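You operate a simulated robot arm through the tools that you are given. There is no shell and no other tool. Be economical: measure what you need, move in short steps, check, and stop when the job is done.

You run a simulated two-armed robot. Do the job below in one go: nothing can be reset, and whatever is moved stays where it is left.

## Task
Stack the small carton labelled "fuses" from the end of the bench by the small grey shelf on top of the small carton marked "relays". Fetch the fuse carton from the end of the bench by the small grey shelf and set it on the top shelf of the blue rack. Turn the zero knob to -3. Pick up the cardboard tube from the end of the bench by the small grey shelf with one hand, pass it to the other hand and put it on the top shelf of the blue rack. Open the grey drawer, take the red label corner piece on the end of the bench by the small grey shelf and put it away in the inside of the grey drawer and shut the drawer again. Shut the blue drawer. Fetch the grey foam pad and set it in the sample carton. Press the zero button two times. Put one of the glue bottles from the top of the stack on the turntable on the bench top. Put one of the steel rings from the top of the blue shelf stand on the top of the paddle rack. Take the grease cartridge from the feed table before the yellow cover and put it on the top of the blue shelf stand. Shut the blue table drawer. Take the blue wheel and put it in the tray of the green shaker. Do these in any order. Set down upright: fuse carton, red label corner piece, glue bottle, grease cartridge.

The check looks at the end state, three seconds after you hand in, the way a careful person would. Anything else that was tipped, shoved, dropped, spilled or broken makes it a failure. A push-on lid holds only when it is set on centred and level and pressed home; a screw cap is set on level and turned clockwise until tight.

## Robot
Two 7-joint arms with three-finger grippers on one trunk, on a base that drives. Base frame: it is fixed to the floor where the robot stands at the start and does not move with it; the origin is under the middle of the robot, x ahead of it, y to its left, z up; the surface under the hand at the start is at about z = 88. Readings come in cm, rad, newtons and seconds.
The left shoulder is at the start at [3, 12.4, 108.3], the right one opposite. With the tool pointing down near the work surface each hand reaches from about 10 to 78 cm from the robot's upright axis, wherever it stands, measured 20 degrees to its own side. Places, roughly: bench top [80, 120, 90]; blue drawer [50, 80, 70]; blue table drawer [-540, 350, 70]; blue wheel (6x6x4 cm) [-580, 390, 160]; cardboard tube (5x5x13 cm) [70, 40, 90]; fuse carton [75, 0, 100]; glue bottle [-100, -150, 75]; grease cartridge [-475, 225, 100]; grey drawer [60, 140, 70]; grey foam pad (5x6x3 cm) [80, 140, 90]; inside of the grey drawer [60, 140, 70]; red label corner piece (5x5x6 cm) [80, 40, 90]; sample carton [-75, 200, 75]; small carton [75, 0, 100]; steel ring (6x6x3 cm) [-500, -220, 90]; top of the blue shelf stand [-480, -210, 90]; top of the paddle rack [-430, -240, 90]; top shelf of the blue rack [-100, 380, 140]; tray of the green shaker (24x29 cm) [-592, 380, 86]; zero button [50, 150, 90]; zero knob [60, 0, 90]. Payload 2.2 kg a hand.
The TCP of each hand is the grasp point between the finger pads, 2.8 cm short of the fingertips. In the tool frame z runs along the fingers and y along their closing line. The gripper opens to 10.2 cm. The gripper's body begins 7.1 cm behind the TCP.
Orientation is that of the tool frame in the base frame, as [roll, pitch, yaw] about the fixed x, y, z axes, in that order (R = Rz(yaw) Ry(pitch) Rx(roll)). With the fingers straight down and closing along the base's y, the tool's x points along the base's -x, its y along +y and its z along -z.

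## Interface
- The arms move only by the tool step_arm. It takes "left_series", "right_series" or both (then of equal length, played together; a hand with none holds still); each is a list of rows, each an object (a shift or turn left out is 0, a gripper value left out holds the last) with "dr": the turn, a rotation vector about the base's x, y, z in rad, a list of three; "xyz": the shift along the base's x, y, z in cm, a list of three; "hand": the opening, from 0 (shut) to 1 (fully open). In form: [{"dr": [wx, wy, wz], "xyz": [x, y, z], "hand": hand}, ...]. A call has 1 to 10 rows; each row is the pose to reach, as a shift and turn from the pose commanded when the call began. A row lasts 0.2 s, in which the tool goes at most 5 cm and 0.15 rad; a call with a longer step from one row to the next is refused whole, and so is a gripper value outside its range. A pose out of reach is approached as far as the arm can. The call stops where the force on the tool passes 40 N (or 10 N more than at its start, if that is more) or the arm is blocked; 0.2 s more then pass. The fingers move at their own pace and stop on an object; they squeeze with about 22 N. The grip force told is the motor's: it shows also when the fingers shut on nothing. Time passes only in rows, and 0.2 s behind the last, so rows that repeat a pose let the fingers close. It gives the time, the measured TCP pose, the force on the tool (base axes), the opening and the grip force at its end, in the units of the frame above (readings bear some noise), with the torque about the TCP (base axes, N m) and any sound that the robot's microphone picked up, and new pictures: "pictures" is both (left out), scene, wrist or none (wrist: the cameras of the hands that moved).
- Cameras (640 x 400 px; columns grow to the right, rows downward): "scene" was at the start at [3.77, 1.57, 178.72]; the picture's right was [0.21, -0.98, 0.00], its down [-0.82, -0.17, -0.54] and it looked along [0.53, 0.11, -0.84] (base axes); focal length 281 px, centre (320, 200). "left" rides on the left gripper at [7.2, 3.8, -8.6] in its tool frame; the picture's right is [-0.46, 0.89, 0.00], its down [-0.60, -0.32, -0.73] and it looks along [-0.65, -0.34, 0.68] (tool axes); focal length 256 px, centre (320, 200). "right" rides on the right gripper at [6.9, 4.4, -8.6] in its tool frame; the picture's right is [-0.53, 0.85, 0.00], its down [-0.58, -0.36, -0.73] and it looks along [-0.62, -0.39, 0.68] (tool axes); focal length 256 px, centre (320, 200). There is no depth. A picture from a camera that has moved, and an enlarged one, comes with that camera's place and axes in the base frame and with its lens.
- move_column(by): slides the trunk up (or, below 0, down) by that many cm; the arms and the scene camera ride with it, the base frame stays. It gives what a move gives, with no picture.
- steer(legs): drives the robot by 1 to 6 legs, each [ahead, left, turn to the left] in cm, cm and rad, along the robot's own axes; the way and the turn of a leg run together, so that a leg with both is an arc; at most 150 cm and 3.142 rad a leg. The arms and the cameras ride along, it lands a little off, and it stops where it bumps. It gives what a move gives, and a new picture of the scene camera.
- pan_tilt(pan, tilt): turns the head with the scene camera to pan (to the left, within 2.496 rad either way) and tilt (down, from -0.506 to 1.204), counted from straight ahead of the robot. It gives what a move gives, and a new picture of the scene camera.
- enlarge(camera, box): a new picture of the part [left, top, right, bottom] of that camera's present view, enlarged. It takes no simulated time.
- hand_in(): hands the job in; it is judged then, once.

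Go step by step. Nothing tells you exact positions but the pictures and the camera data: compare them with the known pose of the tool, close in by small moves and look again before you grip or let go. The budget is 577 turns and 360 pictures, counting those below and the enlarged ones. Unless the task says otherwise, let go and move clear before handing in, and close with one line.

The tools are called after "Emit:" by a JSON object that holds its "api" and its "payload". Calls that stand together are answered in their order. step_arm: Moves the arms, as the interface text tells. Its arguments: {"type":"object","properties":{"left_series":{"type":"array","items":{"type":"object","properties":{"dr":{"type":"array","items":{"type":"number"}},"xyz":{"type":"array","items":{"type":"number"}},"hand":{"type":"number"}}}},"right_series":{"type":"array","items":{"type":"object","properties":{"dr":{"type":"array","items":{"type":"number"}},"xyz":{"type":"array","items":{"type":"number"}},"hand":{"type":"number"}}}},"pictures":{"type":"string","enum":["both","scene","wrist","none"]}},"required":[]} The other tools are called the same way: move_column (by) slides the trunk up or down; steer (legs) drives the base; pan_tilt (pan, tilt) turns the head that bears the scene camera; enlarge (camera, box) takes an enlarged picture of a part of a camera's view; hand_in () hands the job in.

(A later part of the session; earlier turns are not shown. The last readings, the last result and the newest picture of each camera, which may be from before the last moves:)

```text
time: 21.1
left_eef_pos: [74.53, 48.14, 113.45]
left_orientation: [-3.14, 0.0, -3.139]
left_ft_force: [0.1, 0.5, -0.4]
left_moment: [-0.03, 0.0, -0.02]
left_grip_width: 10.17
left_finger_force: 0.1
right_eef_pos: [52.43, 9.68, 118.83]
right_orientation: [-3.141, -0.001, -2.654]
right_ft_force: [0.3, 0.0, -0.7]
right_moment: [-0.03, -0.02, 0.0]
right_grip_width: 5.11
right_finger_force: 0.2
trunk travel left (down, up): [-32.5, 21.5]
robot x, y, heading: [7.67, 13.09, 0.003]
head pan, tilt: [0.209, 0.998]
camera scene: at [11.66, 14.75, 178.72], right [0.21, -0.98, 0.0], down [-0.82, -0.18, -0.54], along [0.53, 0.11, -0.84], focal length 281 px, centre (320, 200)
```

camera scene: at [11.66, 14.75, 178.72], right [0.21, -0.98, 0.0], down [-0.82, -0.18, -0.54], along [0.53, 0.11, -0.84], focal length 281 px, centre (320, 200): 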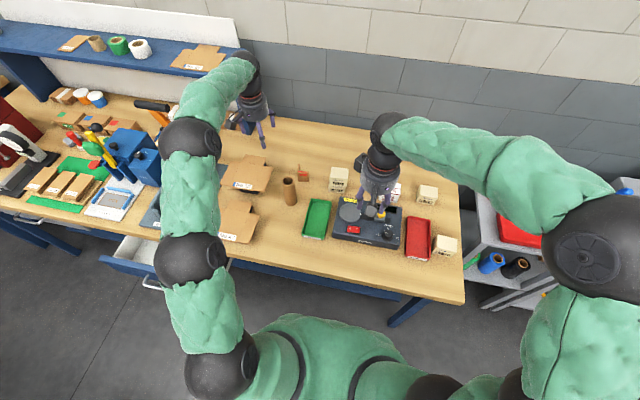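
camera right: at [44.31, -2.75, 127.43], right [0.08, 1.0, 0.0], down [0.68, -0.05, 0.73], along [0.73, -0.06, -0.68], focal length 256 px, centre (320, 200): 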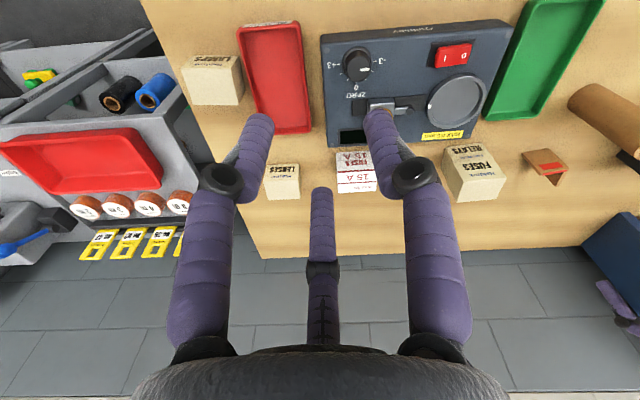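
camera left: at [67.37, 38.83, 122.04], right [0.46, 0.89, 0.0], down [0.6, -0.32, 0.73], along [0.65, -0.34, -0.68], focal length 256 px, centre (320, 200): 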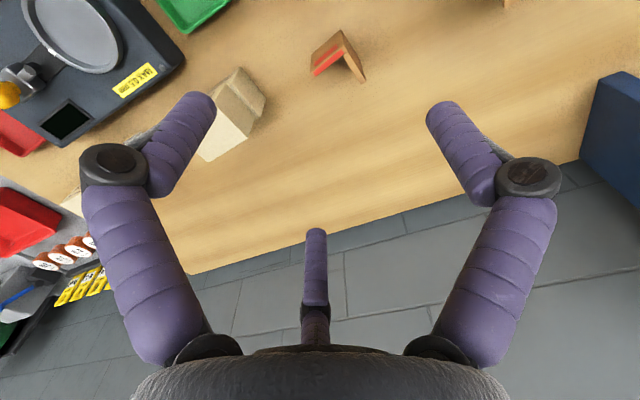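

Emit:
{"api": "step_arm", "payload": {"left_series": [{"xyz": [1, -4, -1], "hand": 0.45}, {"xyz": [2.5, -8, -3], "dr": [0, 0, 0.1]}, {"xyz": [3.7, -10.85, -6], "dr": [0, 0, 0.15]}, {"xyz": [3.7, -10.85, -10], "dr": [0, 0, 0.15]}], "pictures": "wrist"}}

Emit:
{"api": "enlarge", "payload": {"camera": "left", "box": [240, 0, 400, 100]}}

```text
time: 22.1
left_eef_pos: [78.31, 37.39, 103.4]
left_orientation: [-3.139, -0.001, -2.988]
left_ft_force: [0.1, 0.9, -0.5]
left_moment: [-0.04, 0.06, 0.0]
left_grip_width: 4.56
left_finger_force: 0.0
right_eef_pos: [52.54, 9.67, 118.76]
right_orientation: [3.141, -0.001, -2.655]
right_ft_force: [-0.3, 0.8, -0.5]
right_moment: [-0.03, 0.01, 0.01]
right_grip_width: 5.11
right_finger_force: 0.0
trunk travel left (down, up): [-32.5, 21.5]
robot x, y, heading: [7.71, 13.16, 0.003]
head pan, tilt: [0.209, 0.998]
camera left: at [70.54, 40.13, 111.92], right [0.32, 0.95, 0.0], down [0.64, -0.22, 0.73], along [0.69, -0.24, -0.68], focal length 256 px, centre (320, 200)
```

left: 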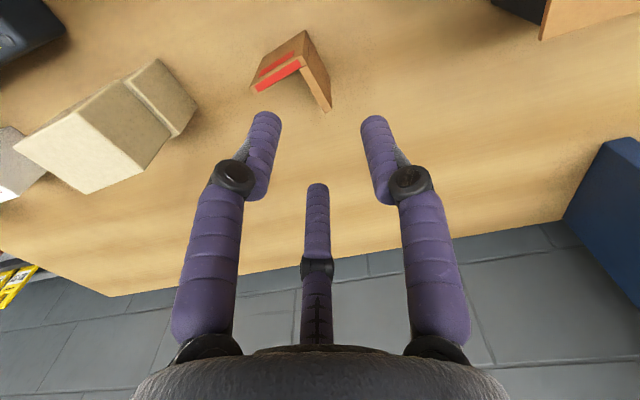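

```text
4.00 times, centred on (320, 50) of left
camera zoom: at [70.54, 40.13, 111.92], right [0.32, 0.95, 0.0], down [0.64, -0.22, 0.73], along [0.69, -0.24, -0.68], focal length 1024 px, centre (320, 800)
```

zoom: 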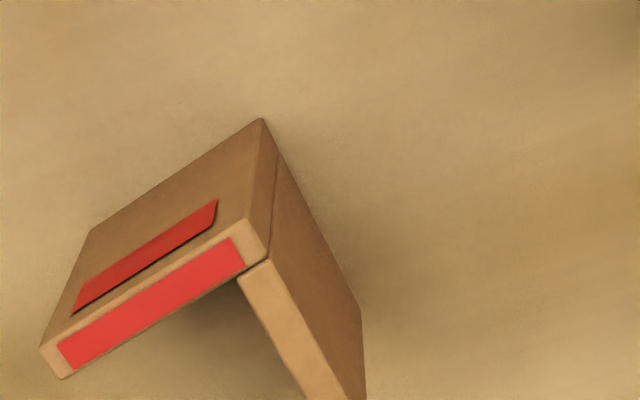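

The side panel runs from (76.3, 36.9) to (79.5, 37.6), right under the fingers. I lower and pinch it.

Emit:
{"api": "step_arm", "payload": {"left_series": [{"xyz": [-0.2, -0.05, -4], "dr": [0, 0, 0.03]}, {"xyz": [-0.2, -0.05, -8], "dr": [0, 0, 0.03]}, {"xyz": [-0.2, -0.05, -11.3], "dr": [0, 0, 0.03]}, {"xyz": [-0.2, -0.05, -11.3], "dr": [0, 0, 0.03]}], "pictures": "wrist"}}

```text
time: 22.8
left_eef_pos: [78.39, 37.44, 96.67]
left_orientation: [3.141, 0.018, -2.956]
left_ft_force: [-6.1, -1.8, 15.7]
left_moment: [-0.34, 0.52, -0.09]
left_grip_width: 4.97
left_finger_force: 3.0
right_eef_pos: [52.36, 9.53, 118.83]
right_orientation: [-3.141, 0.0, -2.655]
right_ft_force: [0.7, -0.6, -0.3]
right_moment: [-0.03, 0.02, -0.04]
right_grip_width: 5.1
right_finger_force: 0.0
trunk travel left (down, up): [-32.5, 21.5]
robot x, y, heading: [8.02, 13.21, 0.002]
head pan, tilt: [0.209, 0.998]
stopped in row 3 (left hand): the force on the tool passed its limit at 51 N (the readings are from after the stop); the commanded pose is now the measured one
camera left: at [70.42, 39.84, 105.04], right [0.29, 0.96, 0.01], down [0.64, -0.2, 0.74], along [0.71, -0.21, -0.67], focal length 256 px, centre (320, 200)
```

left: 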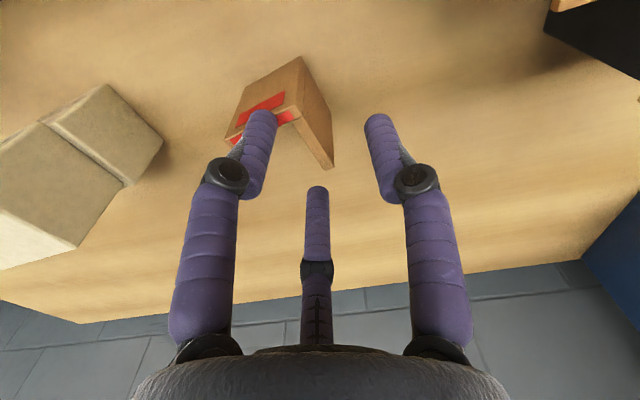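

The hand visibly has three fingers set around the TCP, and one of them landed on the front panel. I back up and check the piece, and shut the empty right hand to learn the real finger geometry.

Emit:
{"api": "step_arm", "payload": {"left_series": [{"xyz": [0, 0, 3]}, {"xyz": [0, 0, 7]}, {"xyz": [0, 0, 7]}], "right_series": [{"hand": 0}, {"hand": 0}, {"hand": 0}], "pictures": "both"}}

Emit:
{"api": "enlarge", "payload": {"camera": "scene", "box": [270, 110, 430, 210]}}

```text
time: 23.6
left_eef_pos: [78.42, 37.49, 103.3]
left_orientation: [-3.139, 0.011, -2.956]
left_ft_force: [-0.1, 0.0, -0.2]
left_moment: [-0.02, -0.01, 0.02]
left_grip_width: 4.59
left_finger_force: 0.1
right_eef_pos: [52.46, 9.51, 118.86]
right_orientation: [-3.142, -0.003, -2.653]
right_ft_force: [0.1, 0.4, -0.1]
right_moment: [-0.01, 0.02, 0.0]
right_grip_width: 0.23
right_finger_force: 21.6
trunk travel left (down, up): [-32.5, 21.5]
robot x, y, heading: [8.28, 12.75, -0.001]
head pan, tilt: [0.209, 0.998]
camera scene: at [11.76, 14.64, 178.72], right [0.21, -0.98, 0.0], down [-0.82, -0.18, -0.54], along [0.53, 0.11, -0.84], focal length 281 px, centre (320, 200)
camera right: at [44.41, 10.29, 127.35], right [0.08, 1.0, 0.0], down [0.68, -0.05, 0.73], along [0.73, -0.06, -0.68], focal length 256 px, centre (320, 200)
camera left: at [70.54, 39.86, 111.67], right [0.29, 0.96, 0.01], down [0.64, -0.2, 0.74], along [0.71, -0.21, -0.67], focal length 256 px, centre (320, 200)
```

scene: 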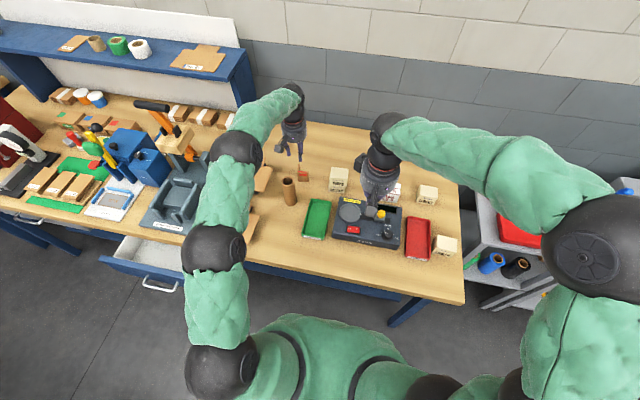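
right: 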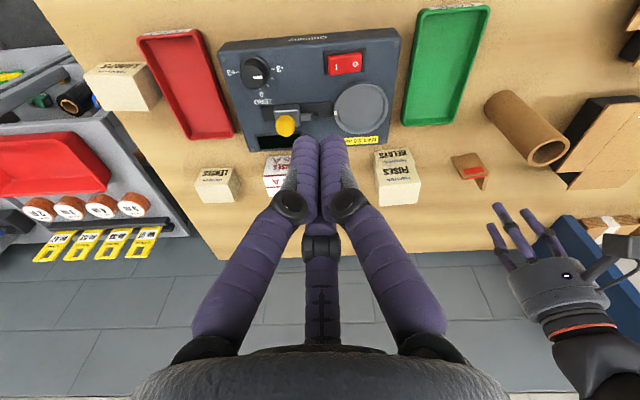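
left: 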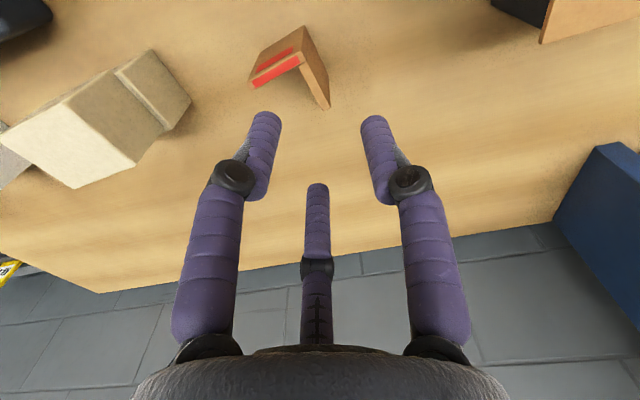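

```text
4.00 times, centred on (350, 160) of scene
camera zoom: at [11.76, 14.64, 178.72], right [0.21, -0.98, 0.0], down [-0.82, -0.18, -0.54], along [0.53, 0.11, -0.84], focal length 1123 px, centre (200, 360)
```

zoom: 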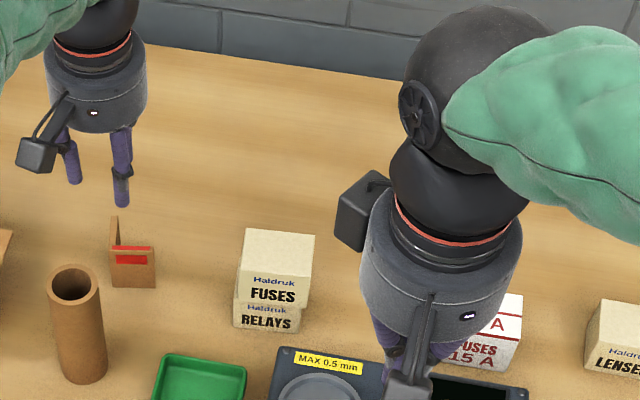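

Confirmed: it's a three-finger hand, with fingers at tool +y and ±120° from it. For the L corner I'll put the far finger inside the corner and the other two outside, which only needs the straight yaw. Checking the piece's pose again.

Emit:
{"api": "enlarge", "payload": {"camera": "left", "box": [220, 10, 380, 110]}}

```text
4.00 times, centred on (300, 60) of left
camera zoom: at [70.54, 39.86, 111.67], right [0.29, 0.96, 0.01], down [0.64, -0.2, 0.74], along [0.71, -0.21, -0.67], focal length 1024 px, centre (400, 760)
```

zoom: 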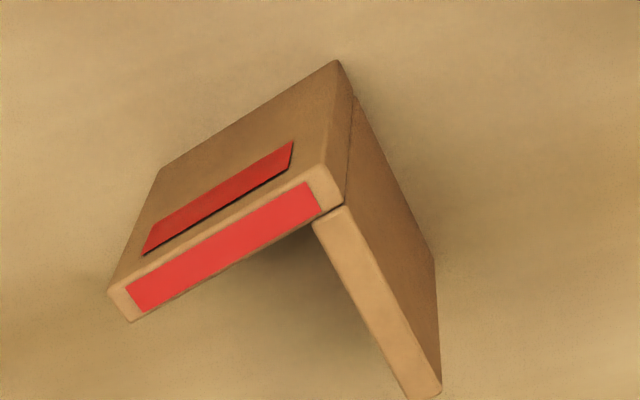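

Emit:
{"api": "step_arm", "payload": {"left_series": [{"xyz": [-1, -0.4, 0], "dr": [0, 0, -0.13]}, {"xyz": [-2.07, -0.74, -1], "dr": [0, 0, -0.25]}, {"xyz": [-2.07, -0.74, -5], "dr": [0, 0, -0.25]}], "pictures": "wrist"}}

```text
time: 24.4
left_eef_pos: [76.36, 36.85, 98.21]
left_orientation: [-3.139, 0.013, 3.073]
left_ft_force: [0.7, 0.8, -1.1]
left_moment: [-0.02, 0.04, 0.0]
left_grip_width: 4.59
left_finger_force: 0.2
right_eef_pos: [52.6, 9.57, 118.66]
right_orientation: [3.14, -0.003, -2.654]
right_ft_force: [0.5, 1.1, -0.3]
right_moment: [-0.01, 0.07, -0.01]
right_grip_width: 0.23
right_finger_force: 21.9
trunk travel left (down, up): [-32.5, 21.5]
robot x, y, heading: [7.96, 12.69, 0.001]
head pan, tilt: [0.209, 0.998]
camera left: at [69.32, 41.14, 106.61], right [0.52, 0.85, 0.01], down [0.57, -0.35, 0.74], along [0.63, -0.38, -0.67], focal length 256 px, centre (320, 200)
```

left: 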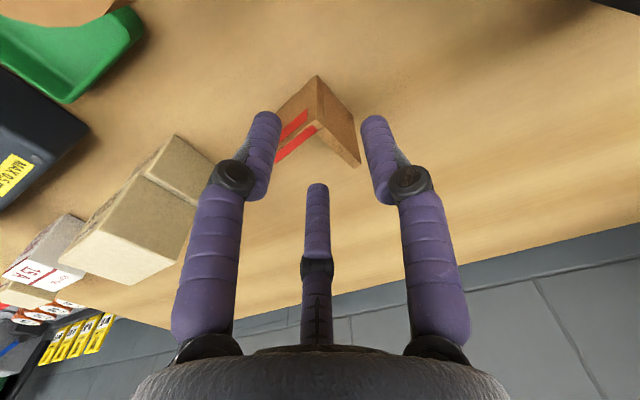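

Symmetric over the corner. Lower and close.

Emit:
{"api": "step_arm", "payload": {"left_series": [{"xyz": [0, 0, -3]}, {"xyz": [0, 0, -5.5]}, {"xyz": [0, 0, -6.4]}, {"xyz": [0, 0, -6.4]}], "pictures": "wrist"}}

```text
time: 25.4
left_eef_pos: [76.37, 36.85, 91.93]
left_orientation: [3.142, 0.015, 3.076]
left_ft_force: [-0.3, 0.2, -0.8]
left_moment: [-0.02, 0.01, 0.02]
left_grip_width: 4.59
left_finger_force: 0.0
right_eef_pos: [52.42, 9.6, 118.78]
right_orientation: [3.141, 0.0, -2.655]
right_ft_force: [0.1, -0.1, 0.4]
right_moment: [0.01, -0.04, -0.02]
right_grip_width: 0.22
right_finger_force: 21.6
trunk travel left (down, up): [-32.5, 21.5]
robot x, y, heading: [7.79, 12.63, 0.006]
head pan, tilt: [0.209, 0.998]
camera left: at [69.28, 41.09, 100.35], right [0.52, 0.85, 0.01], down [0.57, -0.35, 0.74], along [0.63, -0.38, -0.67], focal length 256 px, centre (320, 200)
```

left: 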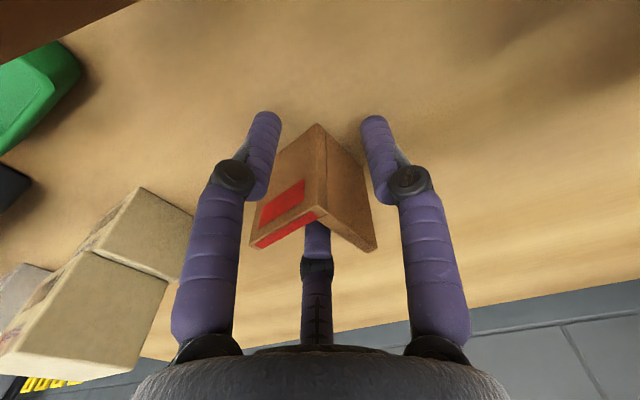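

Emit:
{"api": "step_arm", "payload": {"left_series": [{"hand": 0.05}, {"hand": 0.05}, {"hand": 0.05}, {"xyz": [0, 0, 3]}, {"xyz": [0, 0, 7]}, {"xyz": [-2, 0, 11]}, {"xyz": [-4, 2, 15]}], "pictures": "wrist"}}

```text
time: 27.0
left_eef_pos: [72.08, 38.69, 106.84]
left_orientation: [-3.139, 0.014, 3.076]
left_ft_force: [-0.7, 0.6, -0.8]
left_moment: [-0.01, -0.01, -0.01]
left_grip_width: 0.89
left_finger_force: 21.7
right_eef_pos: [52.36, 9.64, 118.83]
right_orientation: [-3.142, 0.0, -2.655]
right_ft_force: [-0.6, 0.6, 0.9]
right_moment: [0.03, -0.03, -0.01]
right_grip_width: 0.21
right_finger_force: 21.7
trunk travel left (down, up): [-32.5, 21.5]
robot x, y, heading: [8.2, 12.86, 0.0]
head pan, tilt: [0.209, 0.998]
camera left: at [64.92, 43.03, 115.25], right [0.52, 0.85, 0.0], down [0.57, -0.35, 0.74], along [0.63, -0.38, -0.67], focal length 256 px, centre (320, 200)
```

left: 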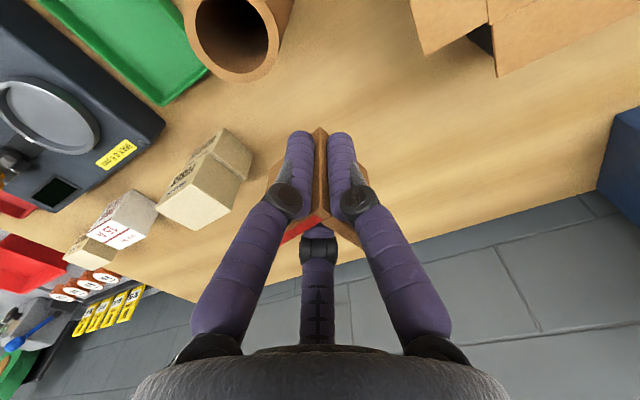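

Corner piece in hand. I back away and drive left toward the grey drawer, looking as I go.

Emit:
{"api": "steer", "payload": {"legs": [[-35, 0, 0], [0, 60, 0]]}}

Emit:
{"api": "pan_tilt", "payload": {"pan": 0.5, "tilt": 0.75}}

```text
time: 32.3
left_eef_pos: [37.77, 98.24, 106.72]
left_orientation: [-3.139, 0.015, 3.066]
left_ft_force: [0.2, -0.1, 0.4]
left_moment: [-0.01, 0.03, -0.01]
left_grip_width: 0.87
left_finger_force: 22.1
right_eef_pos: [17.96, 69.07, 118.72]
right_orientation: [3.141, -0.002, -2.663]
right_ft_force: [-0.3, 0.1, -0.1]
right_moment: [0.02, 0.0, -0.01]
right_grip_width: 0.24
right_finger_force: 21.7
trunk travel left (down, up): [-32.5, 21.5]
robot x, y, heading: [-26.35, 72.88, -0.005]
head pan, tilt: [0.209, 0.998]
camera scene: at [-22.81, 74.58, 178.72], right [0.2, -0.98, 0.0], down [-0.82, -0.17, -0.54], along [0.53, 0.11, -0.84], focal length 281 px, centre (320, 200)
```

scene: 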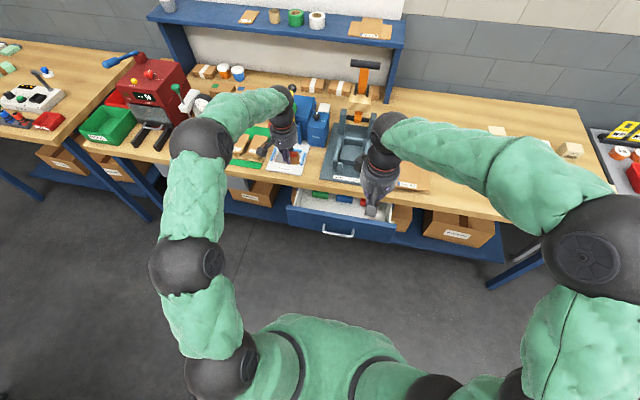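

```text
time: 33.0
left_eef_pos: [37.91, 98.01, 106.83]
left_orientation: [-3.141, 0.013, 3.066]
left_ft_force: [1.0, 0.1, -0.3]
left_moment: [0.01, 0.01, -0.01]
left_grip_width: 0.88
left_finger_force: 22.7
right_eef_pos: [18.05, 69.09, 118.82]
right_orientation: [3.141, 0.0, -2.662]
right_ft_force: [-0.4, -0.4, 0.5]
right_moment: [0.02, 0.0, 0.01]
right_grip_width: 0.22
right_finger_force: 22.3
trunk travel left (down, up): [-32.5, 21.5]
robot x, y, heading: [-25.98, 72.84, -0.011]
head pan, tilt: [0.499, 0.75]
camera scene: at [-22.34, 76.98, 180.62], right [0.47, -0.88, 0.0], down [-0.6, -0.32, -0.73], along [0.64, 0.34, -0.68], focal length 281 px, centre (320, 200)
```

scene: 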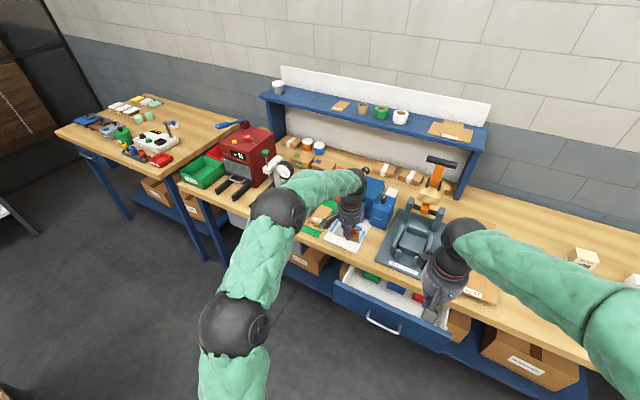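

The open blue drawer's front is at about x=30, y 55–99. I'll shut it now with the closed right hand; a closer look first.

Emit:
{"api": "enlarge", "payload": {"camera": "scene", "box": [310, 240, 470, 340]}}

Emit:
{"api": "enlarge", "payload": {"camera": "scene", "box": [120, 80, 360, 260]}}

```text
4.00 times, centred on (390, 290) of scene
camera zoom: at [-22.34, 76.98, 180.62], right [0.47, -0.88, 0.0], down [-0.6, -0.32, -0.73], along [0.64, 0.34, -0.68], focal length 1123 px, centre (40, -160)
```

zoom: 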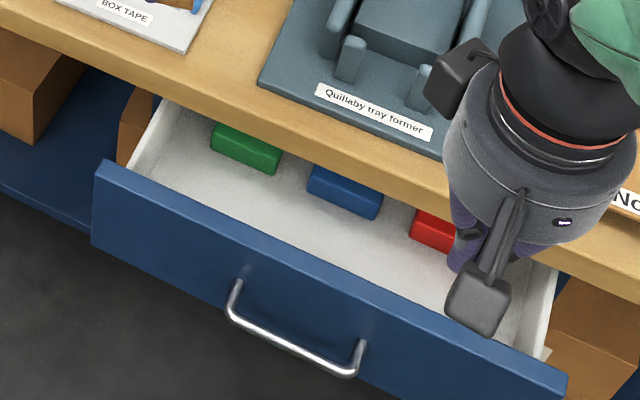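

```text
2.22 times, centred on (240, 170) of scene
camera zoom: at [-22.34, 76.98, 180.62], right [0.47, -0.88, 0.0], down [-0.6, -0.32, -0.73], along [0.64, 0.34, -0.68], focal length 624 px, centre (498, 267)
```

zoom: 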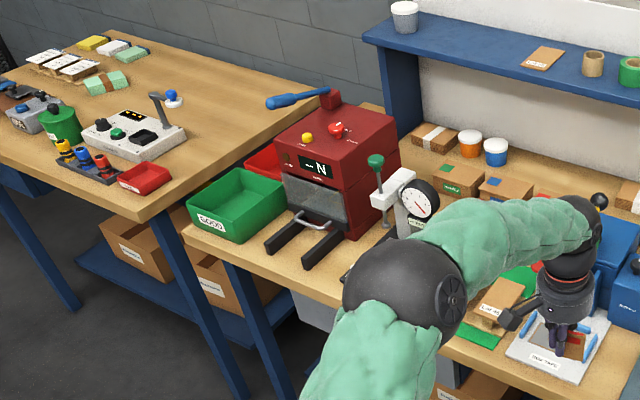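

Handle at z≈74, front face x≈31 reaching up to about z=83. I'll tilt the closed right hand 45° forward and push on the face above the handle.

Emit:
{"api": "step_arm", "payload": {"right_series": [{"xyz": [0.4, 0.8, -4], "dr": [0, -0.14, 0]}, {"xyz": [0.8, 1.6, -8], "dr": [0, -0.28, 0]}, {"xyz": [1.2, 2.4, -12], "dr": [0, -0.42, 0]}, {"xyz": [1.6, 3.2, -16], "dr": [0, -0.56, 0]}, {"xyz": [2, 4, -20], "dr": [0, -0.7, 0]}, {"xyz": [2.4, 5, -24], "dr": [0, -0.785, 0]}, {"xyz": [2.6, 6, -28], "dr": [0, -0.785, 0]}, {"xyz": [2.8, 7, -32], "dr": [0, -0.785, 0]}, {"xyz": [3, 8, -36], "dr": [0, -0.785, 0]}, {"xyz": [3, 8, -38.5], "dr": [0, -0.785, 0]}], "pictures": "both"}}

```text
time: 35.2
left_eef_pos: [37.86, 98.01, 106.82]
left_orientation: [-3.141, 0.014, 3.067]
left_ft_force: [-0.4, 0.8, 0.3]
left_moment: [0.02, -0.01, -0.01]
left_grip_width: 0.87
left_finger_force: 21.6
right_eef_pos: [20.95, 77.05, 80.36]
right_orientation: [-2.711, 0.679, -2.51]
right_ft_force: [0.3, 0.7, 0.3]
right_moment: [-0.01, 0.02, 0.04]
right_grip_width: 0.23
right_finger_force: 22.0
trunk travel left (down, up): [-32.5, 21.5]
robot x, y, heading: [-26.5, 73.03, -0.005]
head pan, tilt: [0.499, 0.75]
camera scene: at [-22.3, 76.99, 180.63], right [0.47, -0.88, 0.0], down [-0.6, -0.32, -0.73], along [0.64, 0.35, -0.68], focal length 281 px, centre (320, 200)
camera right: at [9.06, 77.73, 80.57], right [0.06, 1.0, 0.06], down [-0.04, -0.06, 1.0], along [1.0, -0.06, 0.03], focal length 256 px, centre (320, 200)
```

scene: 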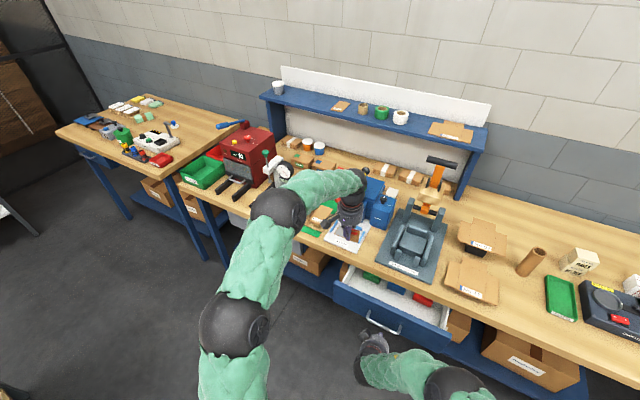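
right: 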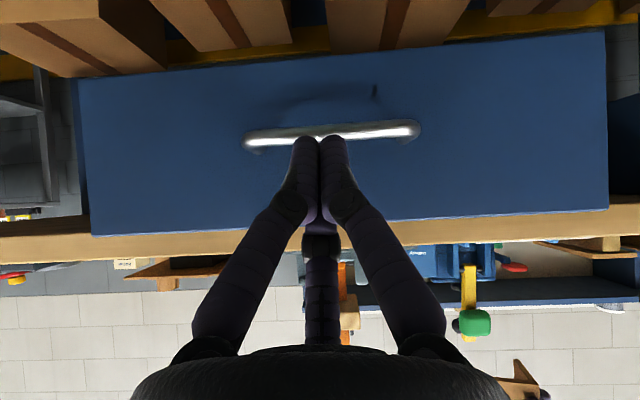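

Emit:
{"api": "step_arm", "payload": {"right_series": [{"xyz": [3, 0, 1]}, {"xyz": [6, 0, 1]}, {"xyz": [8, 0, 1]}, {"xyz": [10, 0, 1]}, {"xyz": [12, 0, 1]}, {"xyz": [14, 0, 1]}, {"xyz": [15, 0, 1]}, {"xyz": [16, 0, 1]}], "pictures": "both"}}

```text
time: 37.0
left_eef_pos: [37.92, 98.09, 106.68]
left_orientation: [-3.14, 0.016, 3.066]
left_ft_force: [-0.2, 0.2, 0.2]
left_moment: [0.0, -0.02, -0.01]
left_grip_width: 0.89
left_finger_force: 21.8
right_eef_pos: [37.06, 77.15, 81.31]
right_orientation: [-2.709, 0.677, -2.509]
right_ft_force: [-0.8, 0.8, -1.3]
right_moment: [-0.03, -0.01, 0.03]
right_grip_width: 0.21
right_finger_force: 22.1
trunk travel left (down, up): [-32.5, 21.5]
robot x, y, heading: [-26.81, 73.2, -0.008]
head pan, tilt: [0.499, 0.75]
camera scene: at [-22.26, 77.02, 180.63], right [0.47, -0.88, 0.0], down [-0.6, -0.32, -0.73], along [0.64, 0.35, -0.68], focal length 281 px, centre (320, 200)
camera right: at [25.1, 77.87, 81.55], right [0.06, 1.0, 0.06], down [-0.04, -0.06, 1.0], along [1.0, -0.06, 0.03], focal length 256 px, centre (320, 200)
```

scene: 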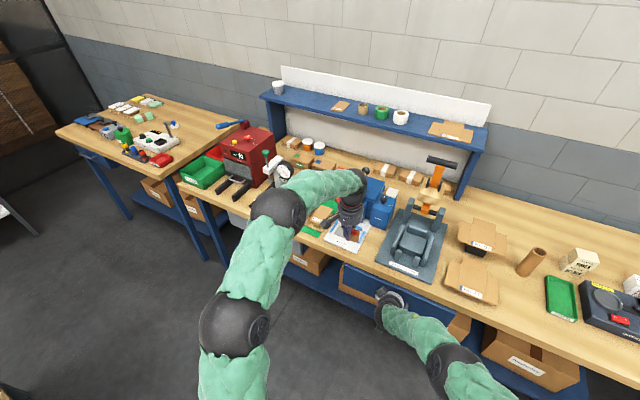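
right: 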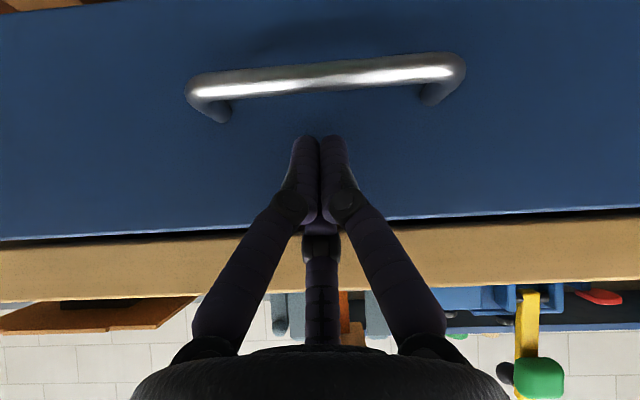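

Emit:
{"api": "step_arm", "payload": {"right_series": [{"xyz": [0.7, 0, 0]}, {"xyz": [1.4, 0, 0]}, {"xyz": [2.1, 0, 0]}, {"xyz": [2.8, 0, 0]}, {"xyz": [3.5, 0, 0]}], "pictures": "wrist"}}

Emit:
{"api": "enlarge", "payload": {"camera": "scene", "box": [320, 230, 480, 330]}}

```text
time: 38.2
left_eef_pos: [37.91, 98.14, 106.76]
left_orientation: [-3.141, 0.014, 3.067]
left_ft_force: [-0.6, 0.2, -0.3]
left_moment: [0.02, -0.01, 0.01]
left_grip_width: 0.86
left_finger_force: 21.7
right_eef_pos: [40.51, 77.25, 81.39]
right_orientation: [-2.708, 0.678, -2.509]
right_ft_force: [0.2, -0.5, -0.2]
right_moment: [0.0, 0.01, -0.02]
right_grip_width: 0.2
right_finger_force: 22.3
trunk travel left (down, up): [-32.5, 21.5]
robot x, y, heading: [-26.09, 73.32, -0.009]
head pan, tilt: [0.499, 0.75]
camera right: at [28.64, 77.94, 81.58], right [0.06, 1.0, 0.06], down [-0.03, -0.06, 1.0], along [1.0, -0.06, 0.03], focal length 256 px, centre (320, 200)
```

right: 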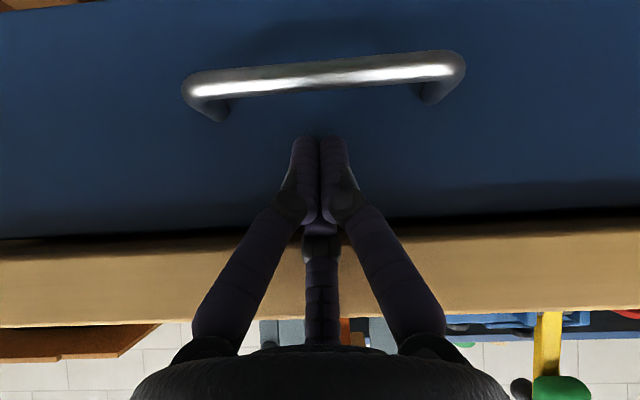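

```text
4.00 times, centred on (400, 280) of scene
camera zoom: at [-22.3, 77.02, 180.63], right [0.47, -0.88, 0.0], down [-0.6, -0.32, -0.73], along [0.64, 0.35, -0.68], focal length 1123 px, centre (0, -120)
```

zoom: 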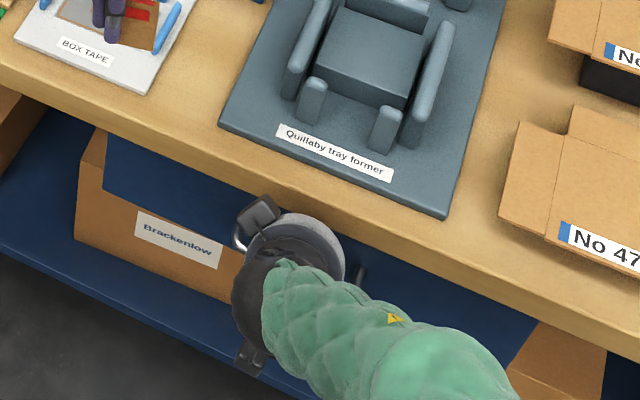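

The drawer is already under the bench overhang and still moving. I flatten the hand to keep its body clear of the bench edge and push on until it stops.

Emit:
{"api": "step_arm", "payload": {"right_series": [{"xyz": [-0.2, 0, -0.3], "dr": [0, -0.14, 0]}, {"xyz": [-0.4, 0, -0.7], "dr": [0, -0.28, 0]}, {"xyz": [-0.6, 0, -1], "dr": [0, -0.42, 0]}, {"xyz": [-0.7, 0, -1.2], "dr": [0, -0.5, 0]}, {"xyz": [0.2, 0, -1.2], "dr": [0, -0.5, 0]}, {"xyz": [1, 0, -1.2], "dr": [0, -0.5, 0]}, {"xyz": [1.8, 0, -1.2], "dr": [0, -0.5, 0]}, {"xyz": [2.6, 0, -1.2], "dr": [0, -0.5, 0]}, {"xyz": [3.4, 0, -1.2], "dr": [0, -0.5, 0]}], "pictures": "wrist"}}

```text
time: 39.8
left_eef_pos: [37.63, 98.11, 106.79]
left_orientation: [3.141, 0.015, 3.067]
left_ft_force: [0.0, 0.2, 0.1]
left_moment: [-0.02, 0.03, -0.02]
left_grip_width: 0.86
left_finger_force: 21.7
right_eef_pos: [40.88, 77.31, 79.45]
right_orientation: [-2.155, 1.01, -2.079]
right_ft_force: [-18.4, -0.4, 6.5]
right_moment: [0.03, -0.37, -0.05]
right_grip_width: 0.2
right_finger_force: 22.1
trunk travel left (down, up): [-32.5, 21.5]
robot x, y, heading: [-26.45, 72.82, -0.005]
head pan, tilt: [0.499, 0.75]
stopped in row 7 (right hand): the force on the tool passed its limit at 49 N (the readings are from after the stop); the commanded pose is now the measured one
camera right: at [30.36, 77.96, 74.13], right [0.02, 1.0, 0.08], down [-0.5, -0.06, 0.86], along [0.87, -0.06, 0.5], focal length 256 px, centre (320, 200)
```

right: 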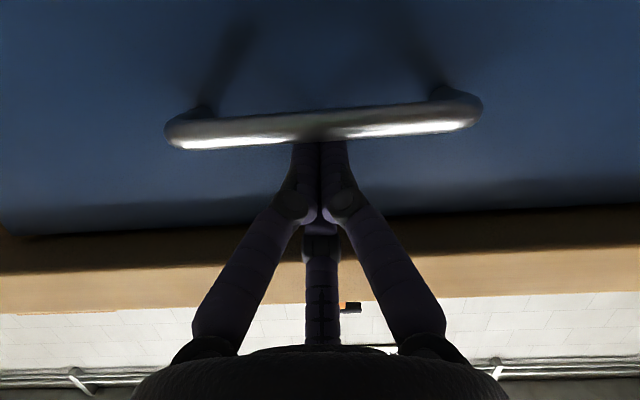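

It stopped at 49 N, likely the end stop. I back off and look.

Emit:
{"api": "step_arm", "payload": {"right_series": [{"xyz": [-4, 0, 0]}, {"xyz": [-8, 0, 0], "dr": [0, 0.14, 0]}, {"xyz": [-12, 0, 0], "dr": [0, 0.28, 0]}, {"xyz": [-16, 0, 1], "dr": [0, 0.42, 0]}, {"xyz": [-20, 0, 4], "dr": [0, 0.56, 0]}, {"xyz": [-23, 0, 7], "dr": [0, 0.7, 0]}, {"xyz": [-24, -1, 11], "dr": [0, 0.84, 0]}, {"xyz": [-24, -2, 15.5], "dr": [0, 0.98, 0]}], "pictures": "scene"}}

Emit:
{"api": "enlarge", "payload": {"camera": "scene", "box": [320, 230, 480, 330]}}

```text
time: 41.6
left_eef_pos: [37.76, 97.98, 106.79]
left_orientation: [-3.141, 0.015, 3.067]
left_ft_force: [0.5, 0.8, -0.2]
left_moment: [-0.03, 0.04, 0.02]
left_grip_width: 0.88
left_finger_force: 22.4
right_eef_pos: [17.31, 75.04, 95.02]
right_orientation: [-3.005, 0.26, -2.641]
right_ft_force: [-0.1, 0.3, -0.4]
right_moment: [0.01, 0.0, -0.01]
right_grip_width: 0.23
right_finger_force: 21.7
trunk travel left (down, up): [-32.5, 21.5]
robot x, y, heading: [-26.62, 72.94, -0.009]
head pan, tilt: [0.499, 0.75]
camera scene: at [-22.36, 77.0, 180.63], right [0.47, -0.88, 0.0], down [-0.6, -0.32, -0.73], along [0.64, 0.35, -0.68], focal length 281 px, centre (320, 200)
```

scene: 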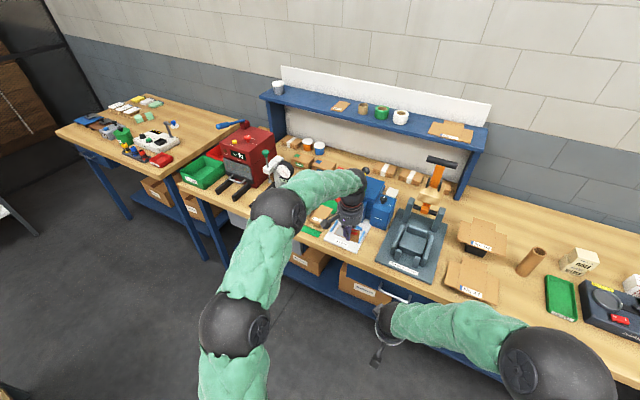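

```text
4.00 times, centred on (400, 280) of scene
camera zoom: at [-22.36, 77.0, 180.63], right [0.47, -0.88, 0.0], down [-0.6, -0.32, -0.73], along [0.64, 0.35, -0.68], focal length 1123 px, centre (0, -120)
```

zoom: 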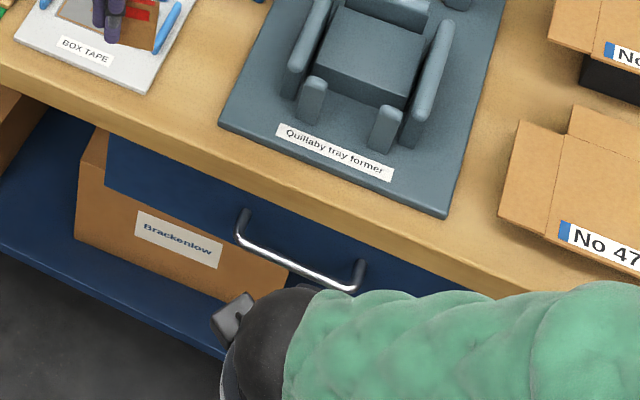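

The blue drawer looks shut. I retract the left hand a bit and drive left toward the grey drawer and red press.

Emit:
{"api": "step_arm", "payload": {"left_series": [{"xyz": [-4, 0, 1]}, {"xyz": [-8, 0, 2]}, {"xyz": [-12, 0, 3]}], "pictures": "none"}}

Emit:
{"api": "steer", "payload": {"legs": [[-15, 50, 0]]}}

Emit:
{"api": "pan_tilt", "payload": {"pan": 0.0, "tilt": 0.75}}

Emit:
{"api": "enlarge", "payload": {"camera": "scene", "box": [160, 100, 480, 300]}}

```text
time: 42.4
left_eef_pos: [25.52, 98.05, 109.73]
left_orientation: [-3.14, 0.015, 3.07]
left_ft_force: [-0.5, 0.3, 0.3]
left_moment: [0.0, -0.06, -0.01]
left_grip_width: 0.87
left_finger_force: 22.1
right_eef_pos: [17.36, 75.09, 95.28]
right_orientation: [-3.003, 0.264, -2.641]
right_ft_force: [-0.8, 0.0, -0.6]
right_moment: [0.01, -0.03, 0.01]
right_grip_width: 0.23
right_finger_force: 21.9
trunk travel left (down, up): [-32.5, 21.5]
robot x, y, heading: [-26.54, 73.18, -0.011]
head pan, tilt: [0.499, 0.75]
```

```text
time: 45.2
left_eef_pos: [16.05, 143.28, 109.56]
left_orientation: [-3.137, 0.014, 3.112]
left_ft_force: [0.2, 0.0, -0.8]
left_moment: [-0.06, -0.02, -0.04]
left_grip_width: 0.84
left_finger_force: 21.8
right_eef_pos: [8.95, 119.88, 95.13]
right_orientation: [-3.0, 0.261, -2.594]
right_ft_force: [-0.7, 1.8, 0.2]
right_moment: [-0.11, -0.05, -0.04]
right_grip_width: 0.21
right_finger_force: 22.0
trunk travel left (down, up): [-32.5, 21.5]
robot x, y, heading: [-35.24, 115.92, 0.037]
head pan, tilt: [0.499, 0.75]
stopped in leg 1: the robot was blocked; the commanded pose is now the measured one
camera scene: at [-30.95, 120.31, 180.61], right [0.51, -0.86, 0.0], down [-0.59, -0.35, -0.73], along [0.63, 0.37, -0.68], focal length 281 px, centre (320, 200)
```

scene: 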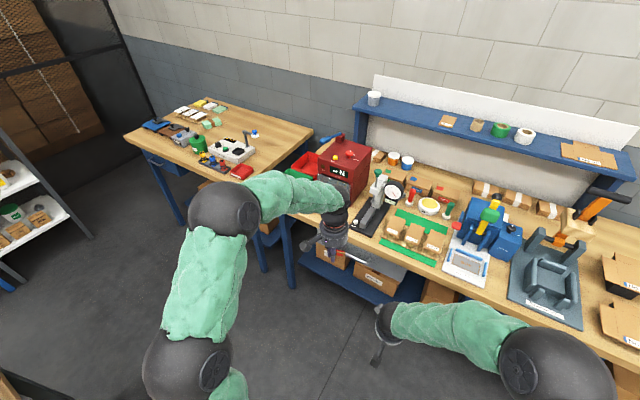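

```text
time: 46.1
left_eef_pos: [16.09, 142.96, 109.58]
left_orientation: [-3.138, 0.013, 3.112]
left_ft_force: [0.0, -0.6, -0.7]
left_moment: [-0.02, 0.01, -0.01]
left_grip_width: 0.87
left_finger_force: 21.9
right_eef_pos: [9.06, 119.7, 95.12]
right_orientation: [-3.003, 0.261, -2.596]
right_ft_force: [-0.7, -0.7, 1.0]
right_moment: [-0.01, 0.02, -0.04]
right_grip_width: 0.22
right_finger_force: 22.3
trunk travel left (down, up): [-32.5, 21.5]
robot x, y, heading: [-34.86, 115.52, 0.036]
head pan, tilt: [0.0, 0.75]
camera scene: at [-29.79, 115.92, 180.63], right [0.04, -1.0, 0.0], down [-0.68, -0.03, -0.73], along [0.73, 0.03, -0.68], focal length 281 px, centre (320, 200)
```

scene: 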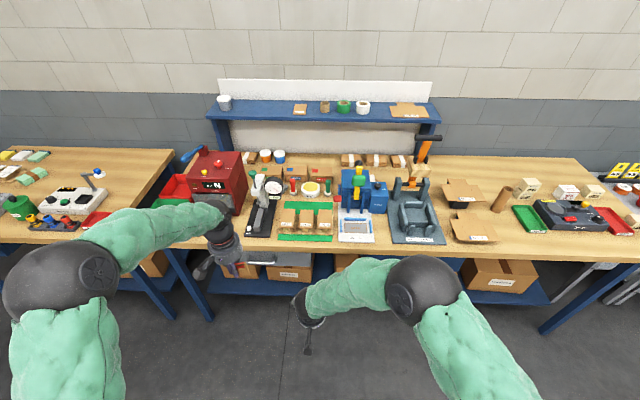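

```text
2.00 times, centred on (320, 200) of scene
camera zoom: at [-29.79, 115.92, 180.63], right [0.04, -1.0, 0.0], down [-0.68, -0.03, -0.73], along [0.73, 0.03, -0.68], focal length 562 px, centre (320, 200)
```

zoom: 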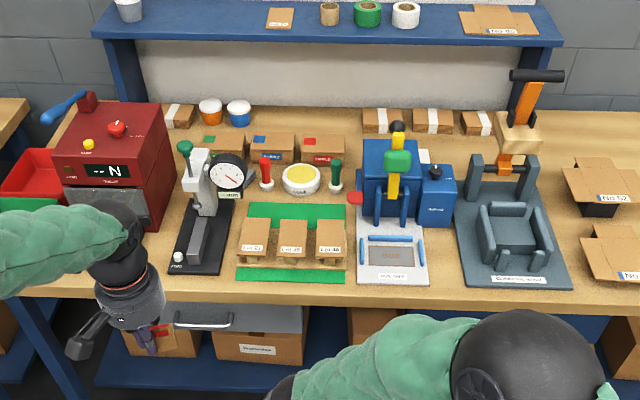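

I'm blocked at (-35, 116) by something behind-left. I'll zoom into the press and look behind before moving again.

Emit:
{"api": "enlarge", "payload": {"camera": "scene", "box": [150, 130, 350, 255]}}

Emit:
{"api": "pan_tilt", "payload": {"pan": 1.9, "tilt": 0.8}}

```text
3.20 times, centred on (250, 192) of scene
camera zoom: at [-29.79, 115.92, 180.63], right [0.04, -1.0, 0.0], down [-0.68, -0.03, -0.73], along [0.73, 0.03, -0.68], focal length 899 px, centre (544, 224)
```

zoom: 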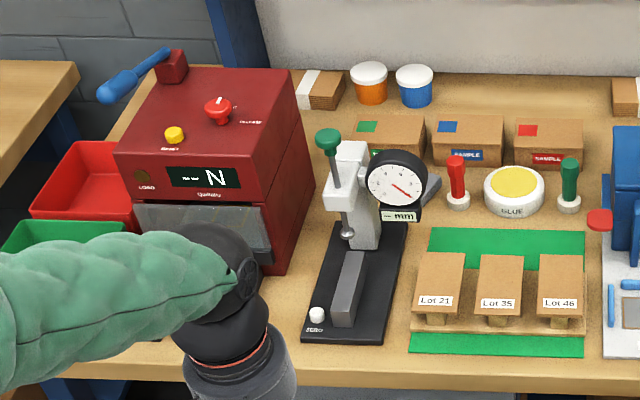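

```text
time: 48.0
left_eef_pos: [16.09, 142.99, 109.59]
left_orientation: [-3.14, 0.015, 3.113]
left_ft_force: [0.5, -1.1, -0.1]
left_moment: [-0.02, -0.02, 0.03]
left_grip_width: 0.9
left_finger_force: 22.0
right_eef_pos: [8.93, 119.76, 95.07]
right_orientation: [-3.004, 0.262, -2.596]
right_ft_force: [-0.3, 0.1, -0.4]
right_moment: [0.02, -0.02, -0.01]
right_grip_width: 0.24
right_finger_force: 22.1
trunk travel left (down, up): [-32.5, 21.5]
robot x, y, heading: [-35.06, 115.66, 0.039]
head pan, tilt: [1.901, 0.799]
camera scene: at [-40.96, 123.08, 180.23], right [0.93, 0.36, 0.0], down [0.26, -0.67, -0.7], along [-0.25, 0.65, -0.72], focal length 281 px, centre (320, 200)
```

scene: 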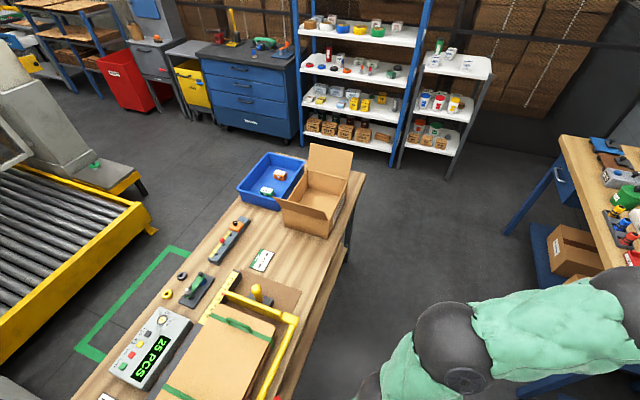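

The packing bench behind starts near x=-61, and the open carton sits there. The white ZERO button is on the dial gauge base at about (49, 150). The grey drawer is under the bench at y≈146, so I'll drive in front of it.

Emit:
{"api": "steer", "payload": {"legs": [[14, 26, -0.037]]}}

Emit:
{"api": "pan_tilt", "payload": {"pan": 0.0, "tilt": 1.0}}

```text
time: 50.0
left_eef_pos: [30.56, 167.72, 109.57]
left_orientation: [-3.14, 0.014, 3.079]
left_ft_force: [-1.0, -0.2, -0.7]
left_moment: [-0.01, 0.02, 0.03]
left_grip_width: 0.85
left_finger_force: 21.5
right_eef_pos: [22.61, 144.63, 95.02]
right_orientation: [-3.002, 0.261, -2.631]
right_ft_force: [-0.3, 0.1, -0.2]
right_moment: [-0.04, 0.01, -0.04]
right_grip_width: 0.2
right_finger_force: 21.8
trunk travel left (down, up): [-32.5, 21.5]
robot x, y, heading: [-21.56, 142.06, 0.004]
head pan, tilt: [1.901, 0.799]
camera scene: at [-27.21, 149.68, 180.23], right [0.94, 0.33, 0.0], down [0.24, -0.68, -0.7], along [-0.23, 0.66, -0.72], focal length 281 px, centre (320, 200)
```

scene: 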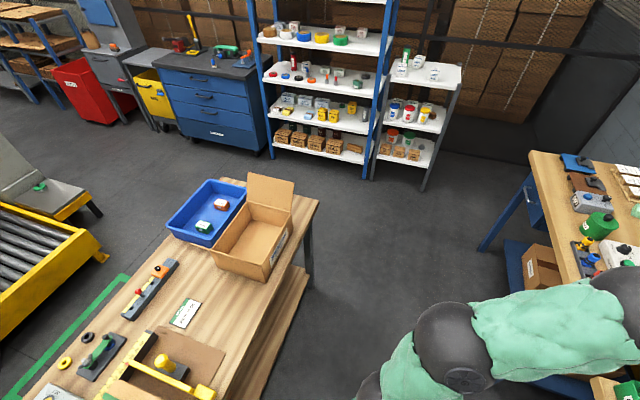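

```text
time: 51.9
left_eef_pos: [30.41, 167.51, 109.63]
left_orientation: [-3.141, 0.013, 3.081]
left_ft_force: [0.2, -0.5, -0.5]
left_moment: [0.0, -0.03, 0.0]
left_grip_width: 0.86
left_finger_force: 22.2
right_eef_pos: [22.59, 144.55, 95.2]
right_orientation: [-3.003, 0.263, -2.631]
right_ft_force: [-0.4, -0.6, 0.4]
right_moment: [0.0, 0.01, 0.0]
right_grip_width: 0.21
right_finger_force: 21.8
trunk travel left (down, up): [-32.5, 21.5]
robot x, y, heading: [-21.47, 141.95, 0.007]
head pan, tilt: [0.0, 1.0]
camera scene: at [-17.65, 141.99, 178.72], right [0.01, -1.0, 0.0], down [-0.84, 0.0, -0.54], along [0.54, 0.0, -0.84], focal length 281 px, centre (320, 200)
```

scene: 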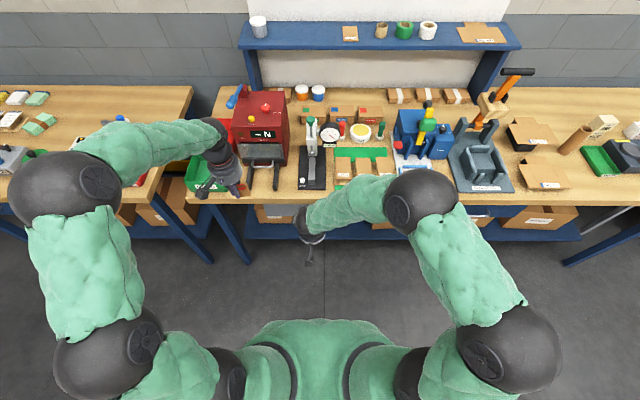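

I'll flatten the right hand at drawer height to see the grey drawer with its camera.

Emit:
{"api": "step_arm", "payload": {"right_series": [{"xyz": [-1, 0, -2], "dr": [0, -0.14, 0]}, {"xyz": [-2, 0, -4], "dr": [0, -0.28, 0]}, {"xyz": [-3, 0, -7], "dr": [0, -0.42, 0]}, {"xyz": [-4, 0, -10], "dr": [0, -0.56, 0]}, {"xyz": [-4, 0, -13], "dr": [0, -0.7, 0]}, {"xyz": [-4, 0, -16], "dr": [0, -0.84, 0]}, {"xyz": [-4, 0, -18], "dr": [0, -0.98, 0], "hand": 0.4}], "pictures": "wrist"}}

```text
time: 53.5
left_eef_pos: [30.52, 167.58, 109.67]
left_orientation: [-3.139, 0.012, 3.078]
left_ft_force: [-0.8, 1.2, 0.0]
left_moment: [0.03, -0.01, 0.01]
left_grip_width: 0.86
left_finger_force: 21.7
right_eef_pos: [18.77, 144.39, 77.32]
right_orientation: [-2.132, 1.01, -2.058]
right_ft_force: [-0.4, -0.9, 0.6]
right_moment: [-0.01, -0.01, -0.01]
right_grip_width: 4.05
right_finger_force: 0.0
trunk travel left (down, up): [-32.5, 21.5]
robot x, y, heading: [-21.88, 141.78, 0.005]
head pan, tilt: [0.0, 1.0]
camera right: at [8.26, 145.05, 71.94], right [0.02, 1.0, 0.07], down [-0.51, -0.05, 0.86], along [0.86, -0.05, 0.51], focal length 256 px, centre (320, 200)
```

right: 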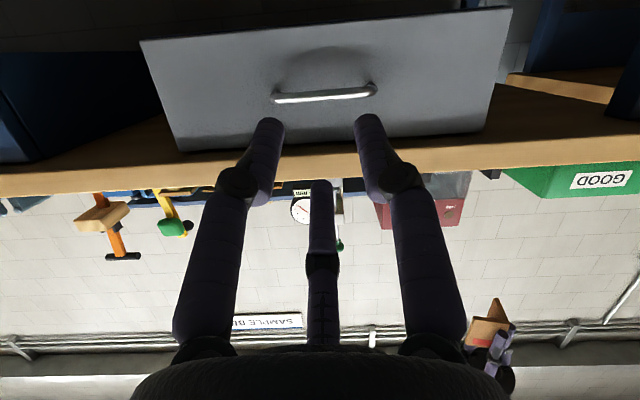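

The handle bar is at about (40, 144.4, 76.6); the drawer spans y 123–165. I approach along the finger direction.

Emit:
{"api": "step_arm", "payload": {"right_series": [{"xyz": [4, 0, 1.5]}, {"xyz": [8, 0, 2.2]}, {"xyz": [12, 0, 1.8]}, {"xyz": [15, 0, 1]}, {"xyz": [15, 0, 1]}], "pictures": "wrist"}}

```text
time: 54.7
left_eef_pos: [30.38, 167.56, 109.65]
left_orientation: [-3.139, 0.012, 3.08]
left_ft_force: [0.0, -0.1, -0.3]
left_moment: [-0.01, 0.01, 0.01]
left_grip_width: 0.88
left_finger_force: 22.2
right_eef_pos: [33.41, 144.44, 77.9]
right_orientation: [-2.144, 1.005, -2.064]
right_ft_force: [-0.5, 0.0, 0.0]
right_moment: [0.0, 0.03, 0.01]
right_grip_width: 4.09
right_finger_force: 0.0
trunk travel left (down, up): [-32.5, 21.5]
robot x, y, heading: [-21.38, 141.51, 0.006]
head pan, tilt: [0.0, 1.0]
camera right: at [22.84, 145.06, 72.73], right [0.02, 1.0, 0.07], down [-0.5, -0.05, 0.86], along [0.87, -0.05, 0.5], focal length 256 px, centre (320, 200)
```

right: 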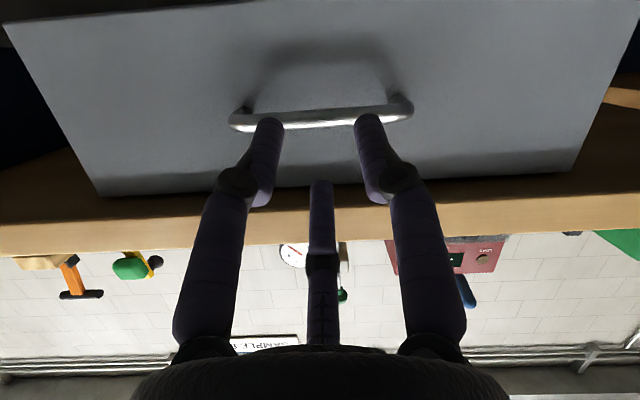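

Emit:
{"api": "step_arm", "payload": {"right_series": [{"xyz": [2.5, 0, -0.5]}, {"xyz": [4.5, 0, -1]}, {"xyz": [6, 0, -1.3]}, {"xyz": [6, 0, -1.3]}], "pictures": "wrist"}}

```text
time: 55.7
left_eef_pos: [30.35, 167.58, 109.71]
left_orientation: [-3.141, 0.013, 3.079]
left_ft_force: [1.0, -0.2, 0.0]
left_moment: [-0.01, 0.01, -0.01]
left_grip_width: 0.91
left_finger_force: 22.0
right_eef_pos: [39.53, 144.55, 76.61]
right_orientation: [-2.144, 1.005, -2.064]
right_ft_force: [-0.1, -0.1, 0.0]
right_moment: [0.02, -0.01, 0.0]
right_grip_width: 4.1
right_finger_force: 0.0
trunk travel left (down, up): [-32.5, 21.5]
robot x, y, heading: [-21.68, 141.81, 0.005]
head pan, tilt: [0.0, 1.0]
camera right: at [28.84, 145.08, 71.31], right [0.02, 1.0, 0.07], down [-0.5, -0.05, 0.86], along [0.87, -0.05, 0.5], focal length 256 px, centre (320, 200)
```

right: 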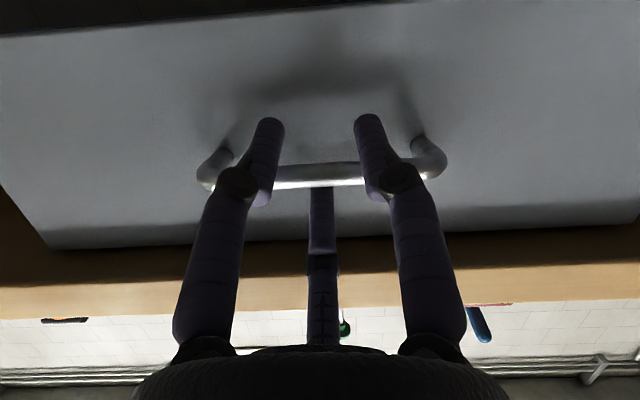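

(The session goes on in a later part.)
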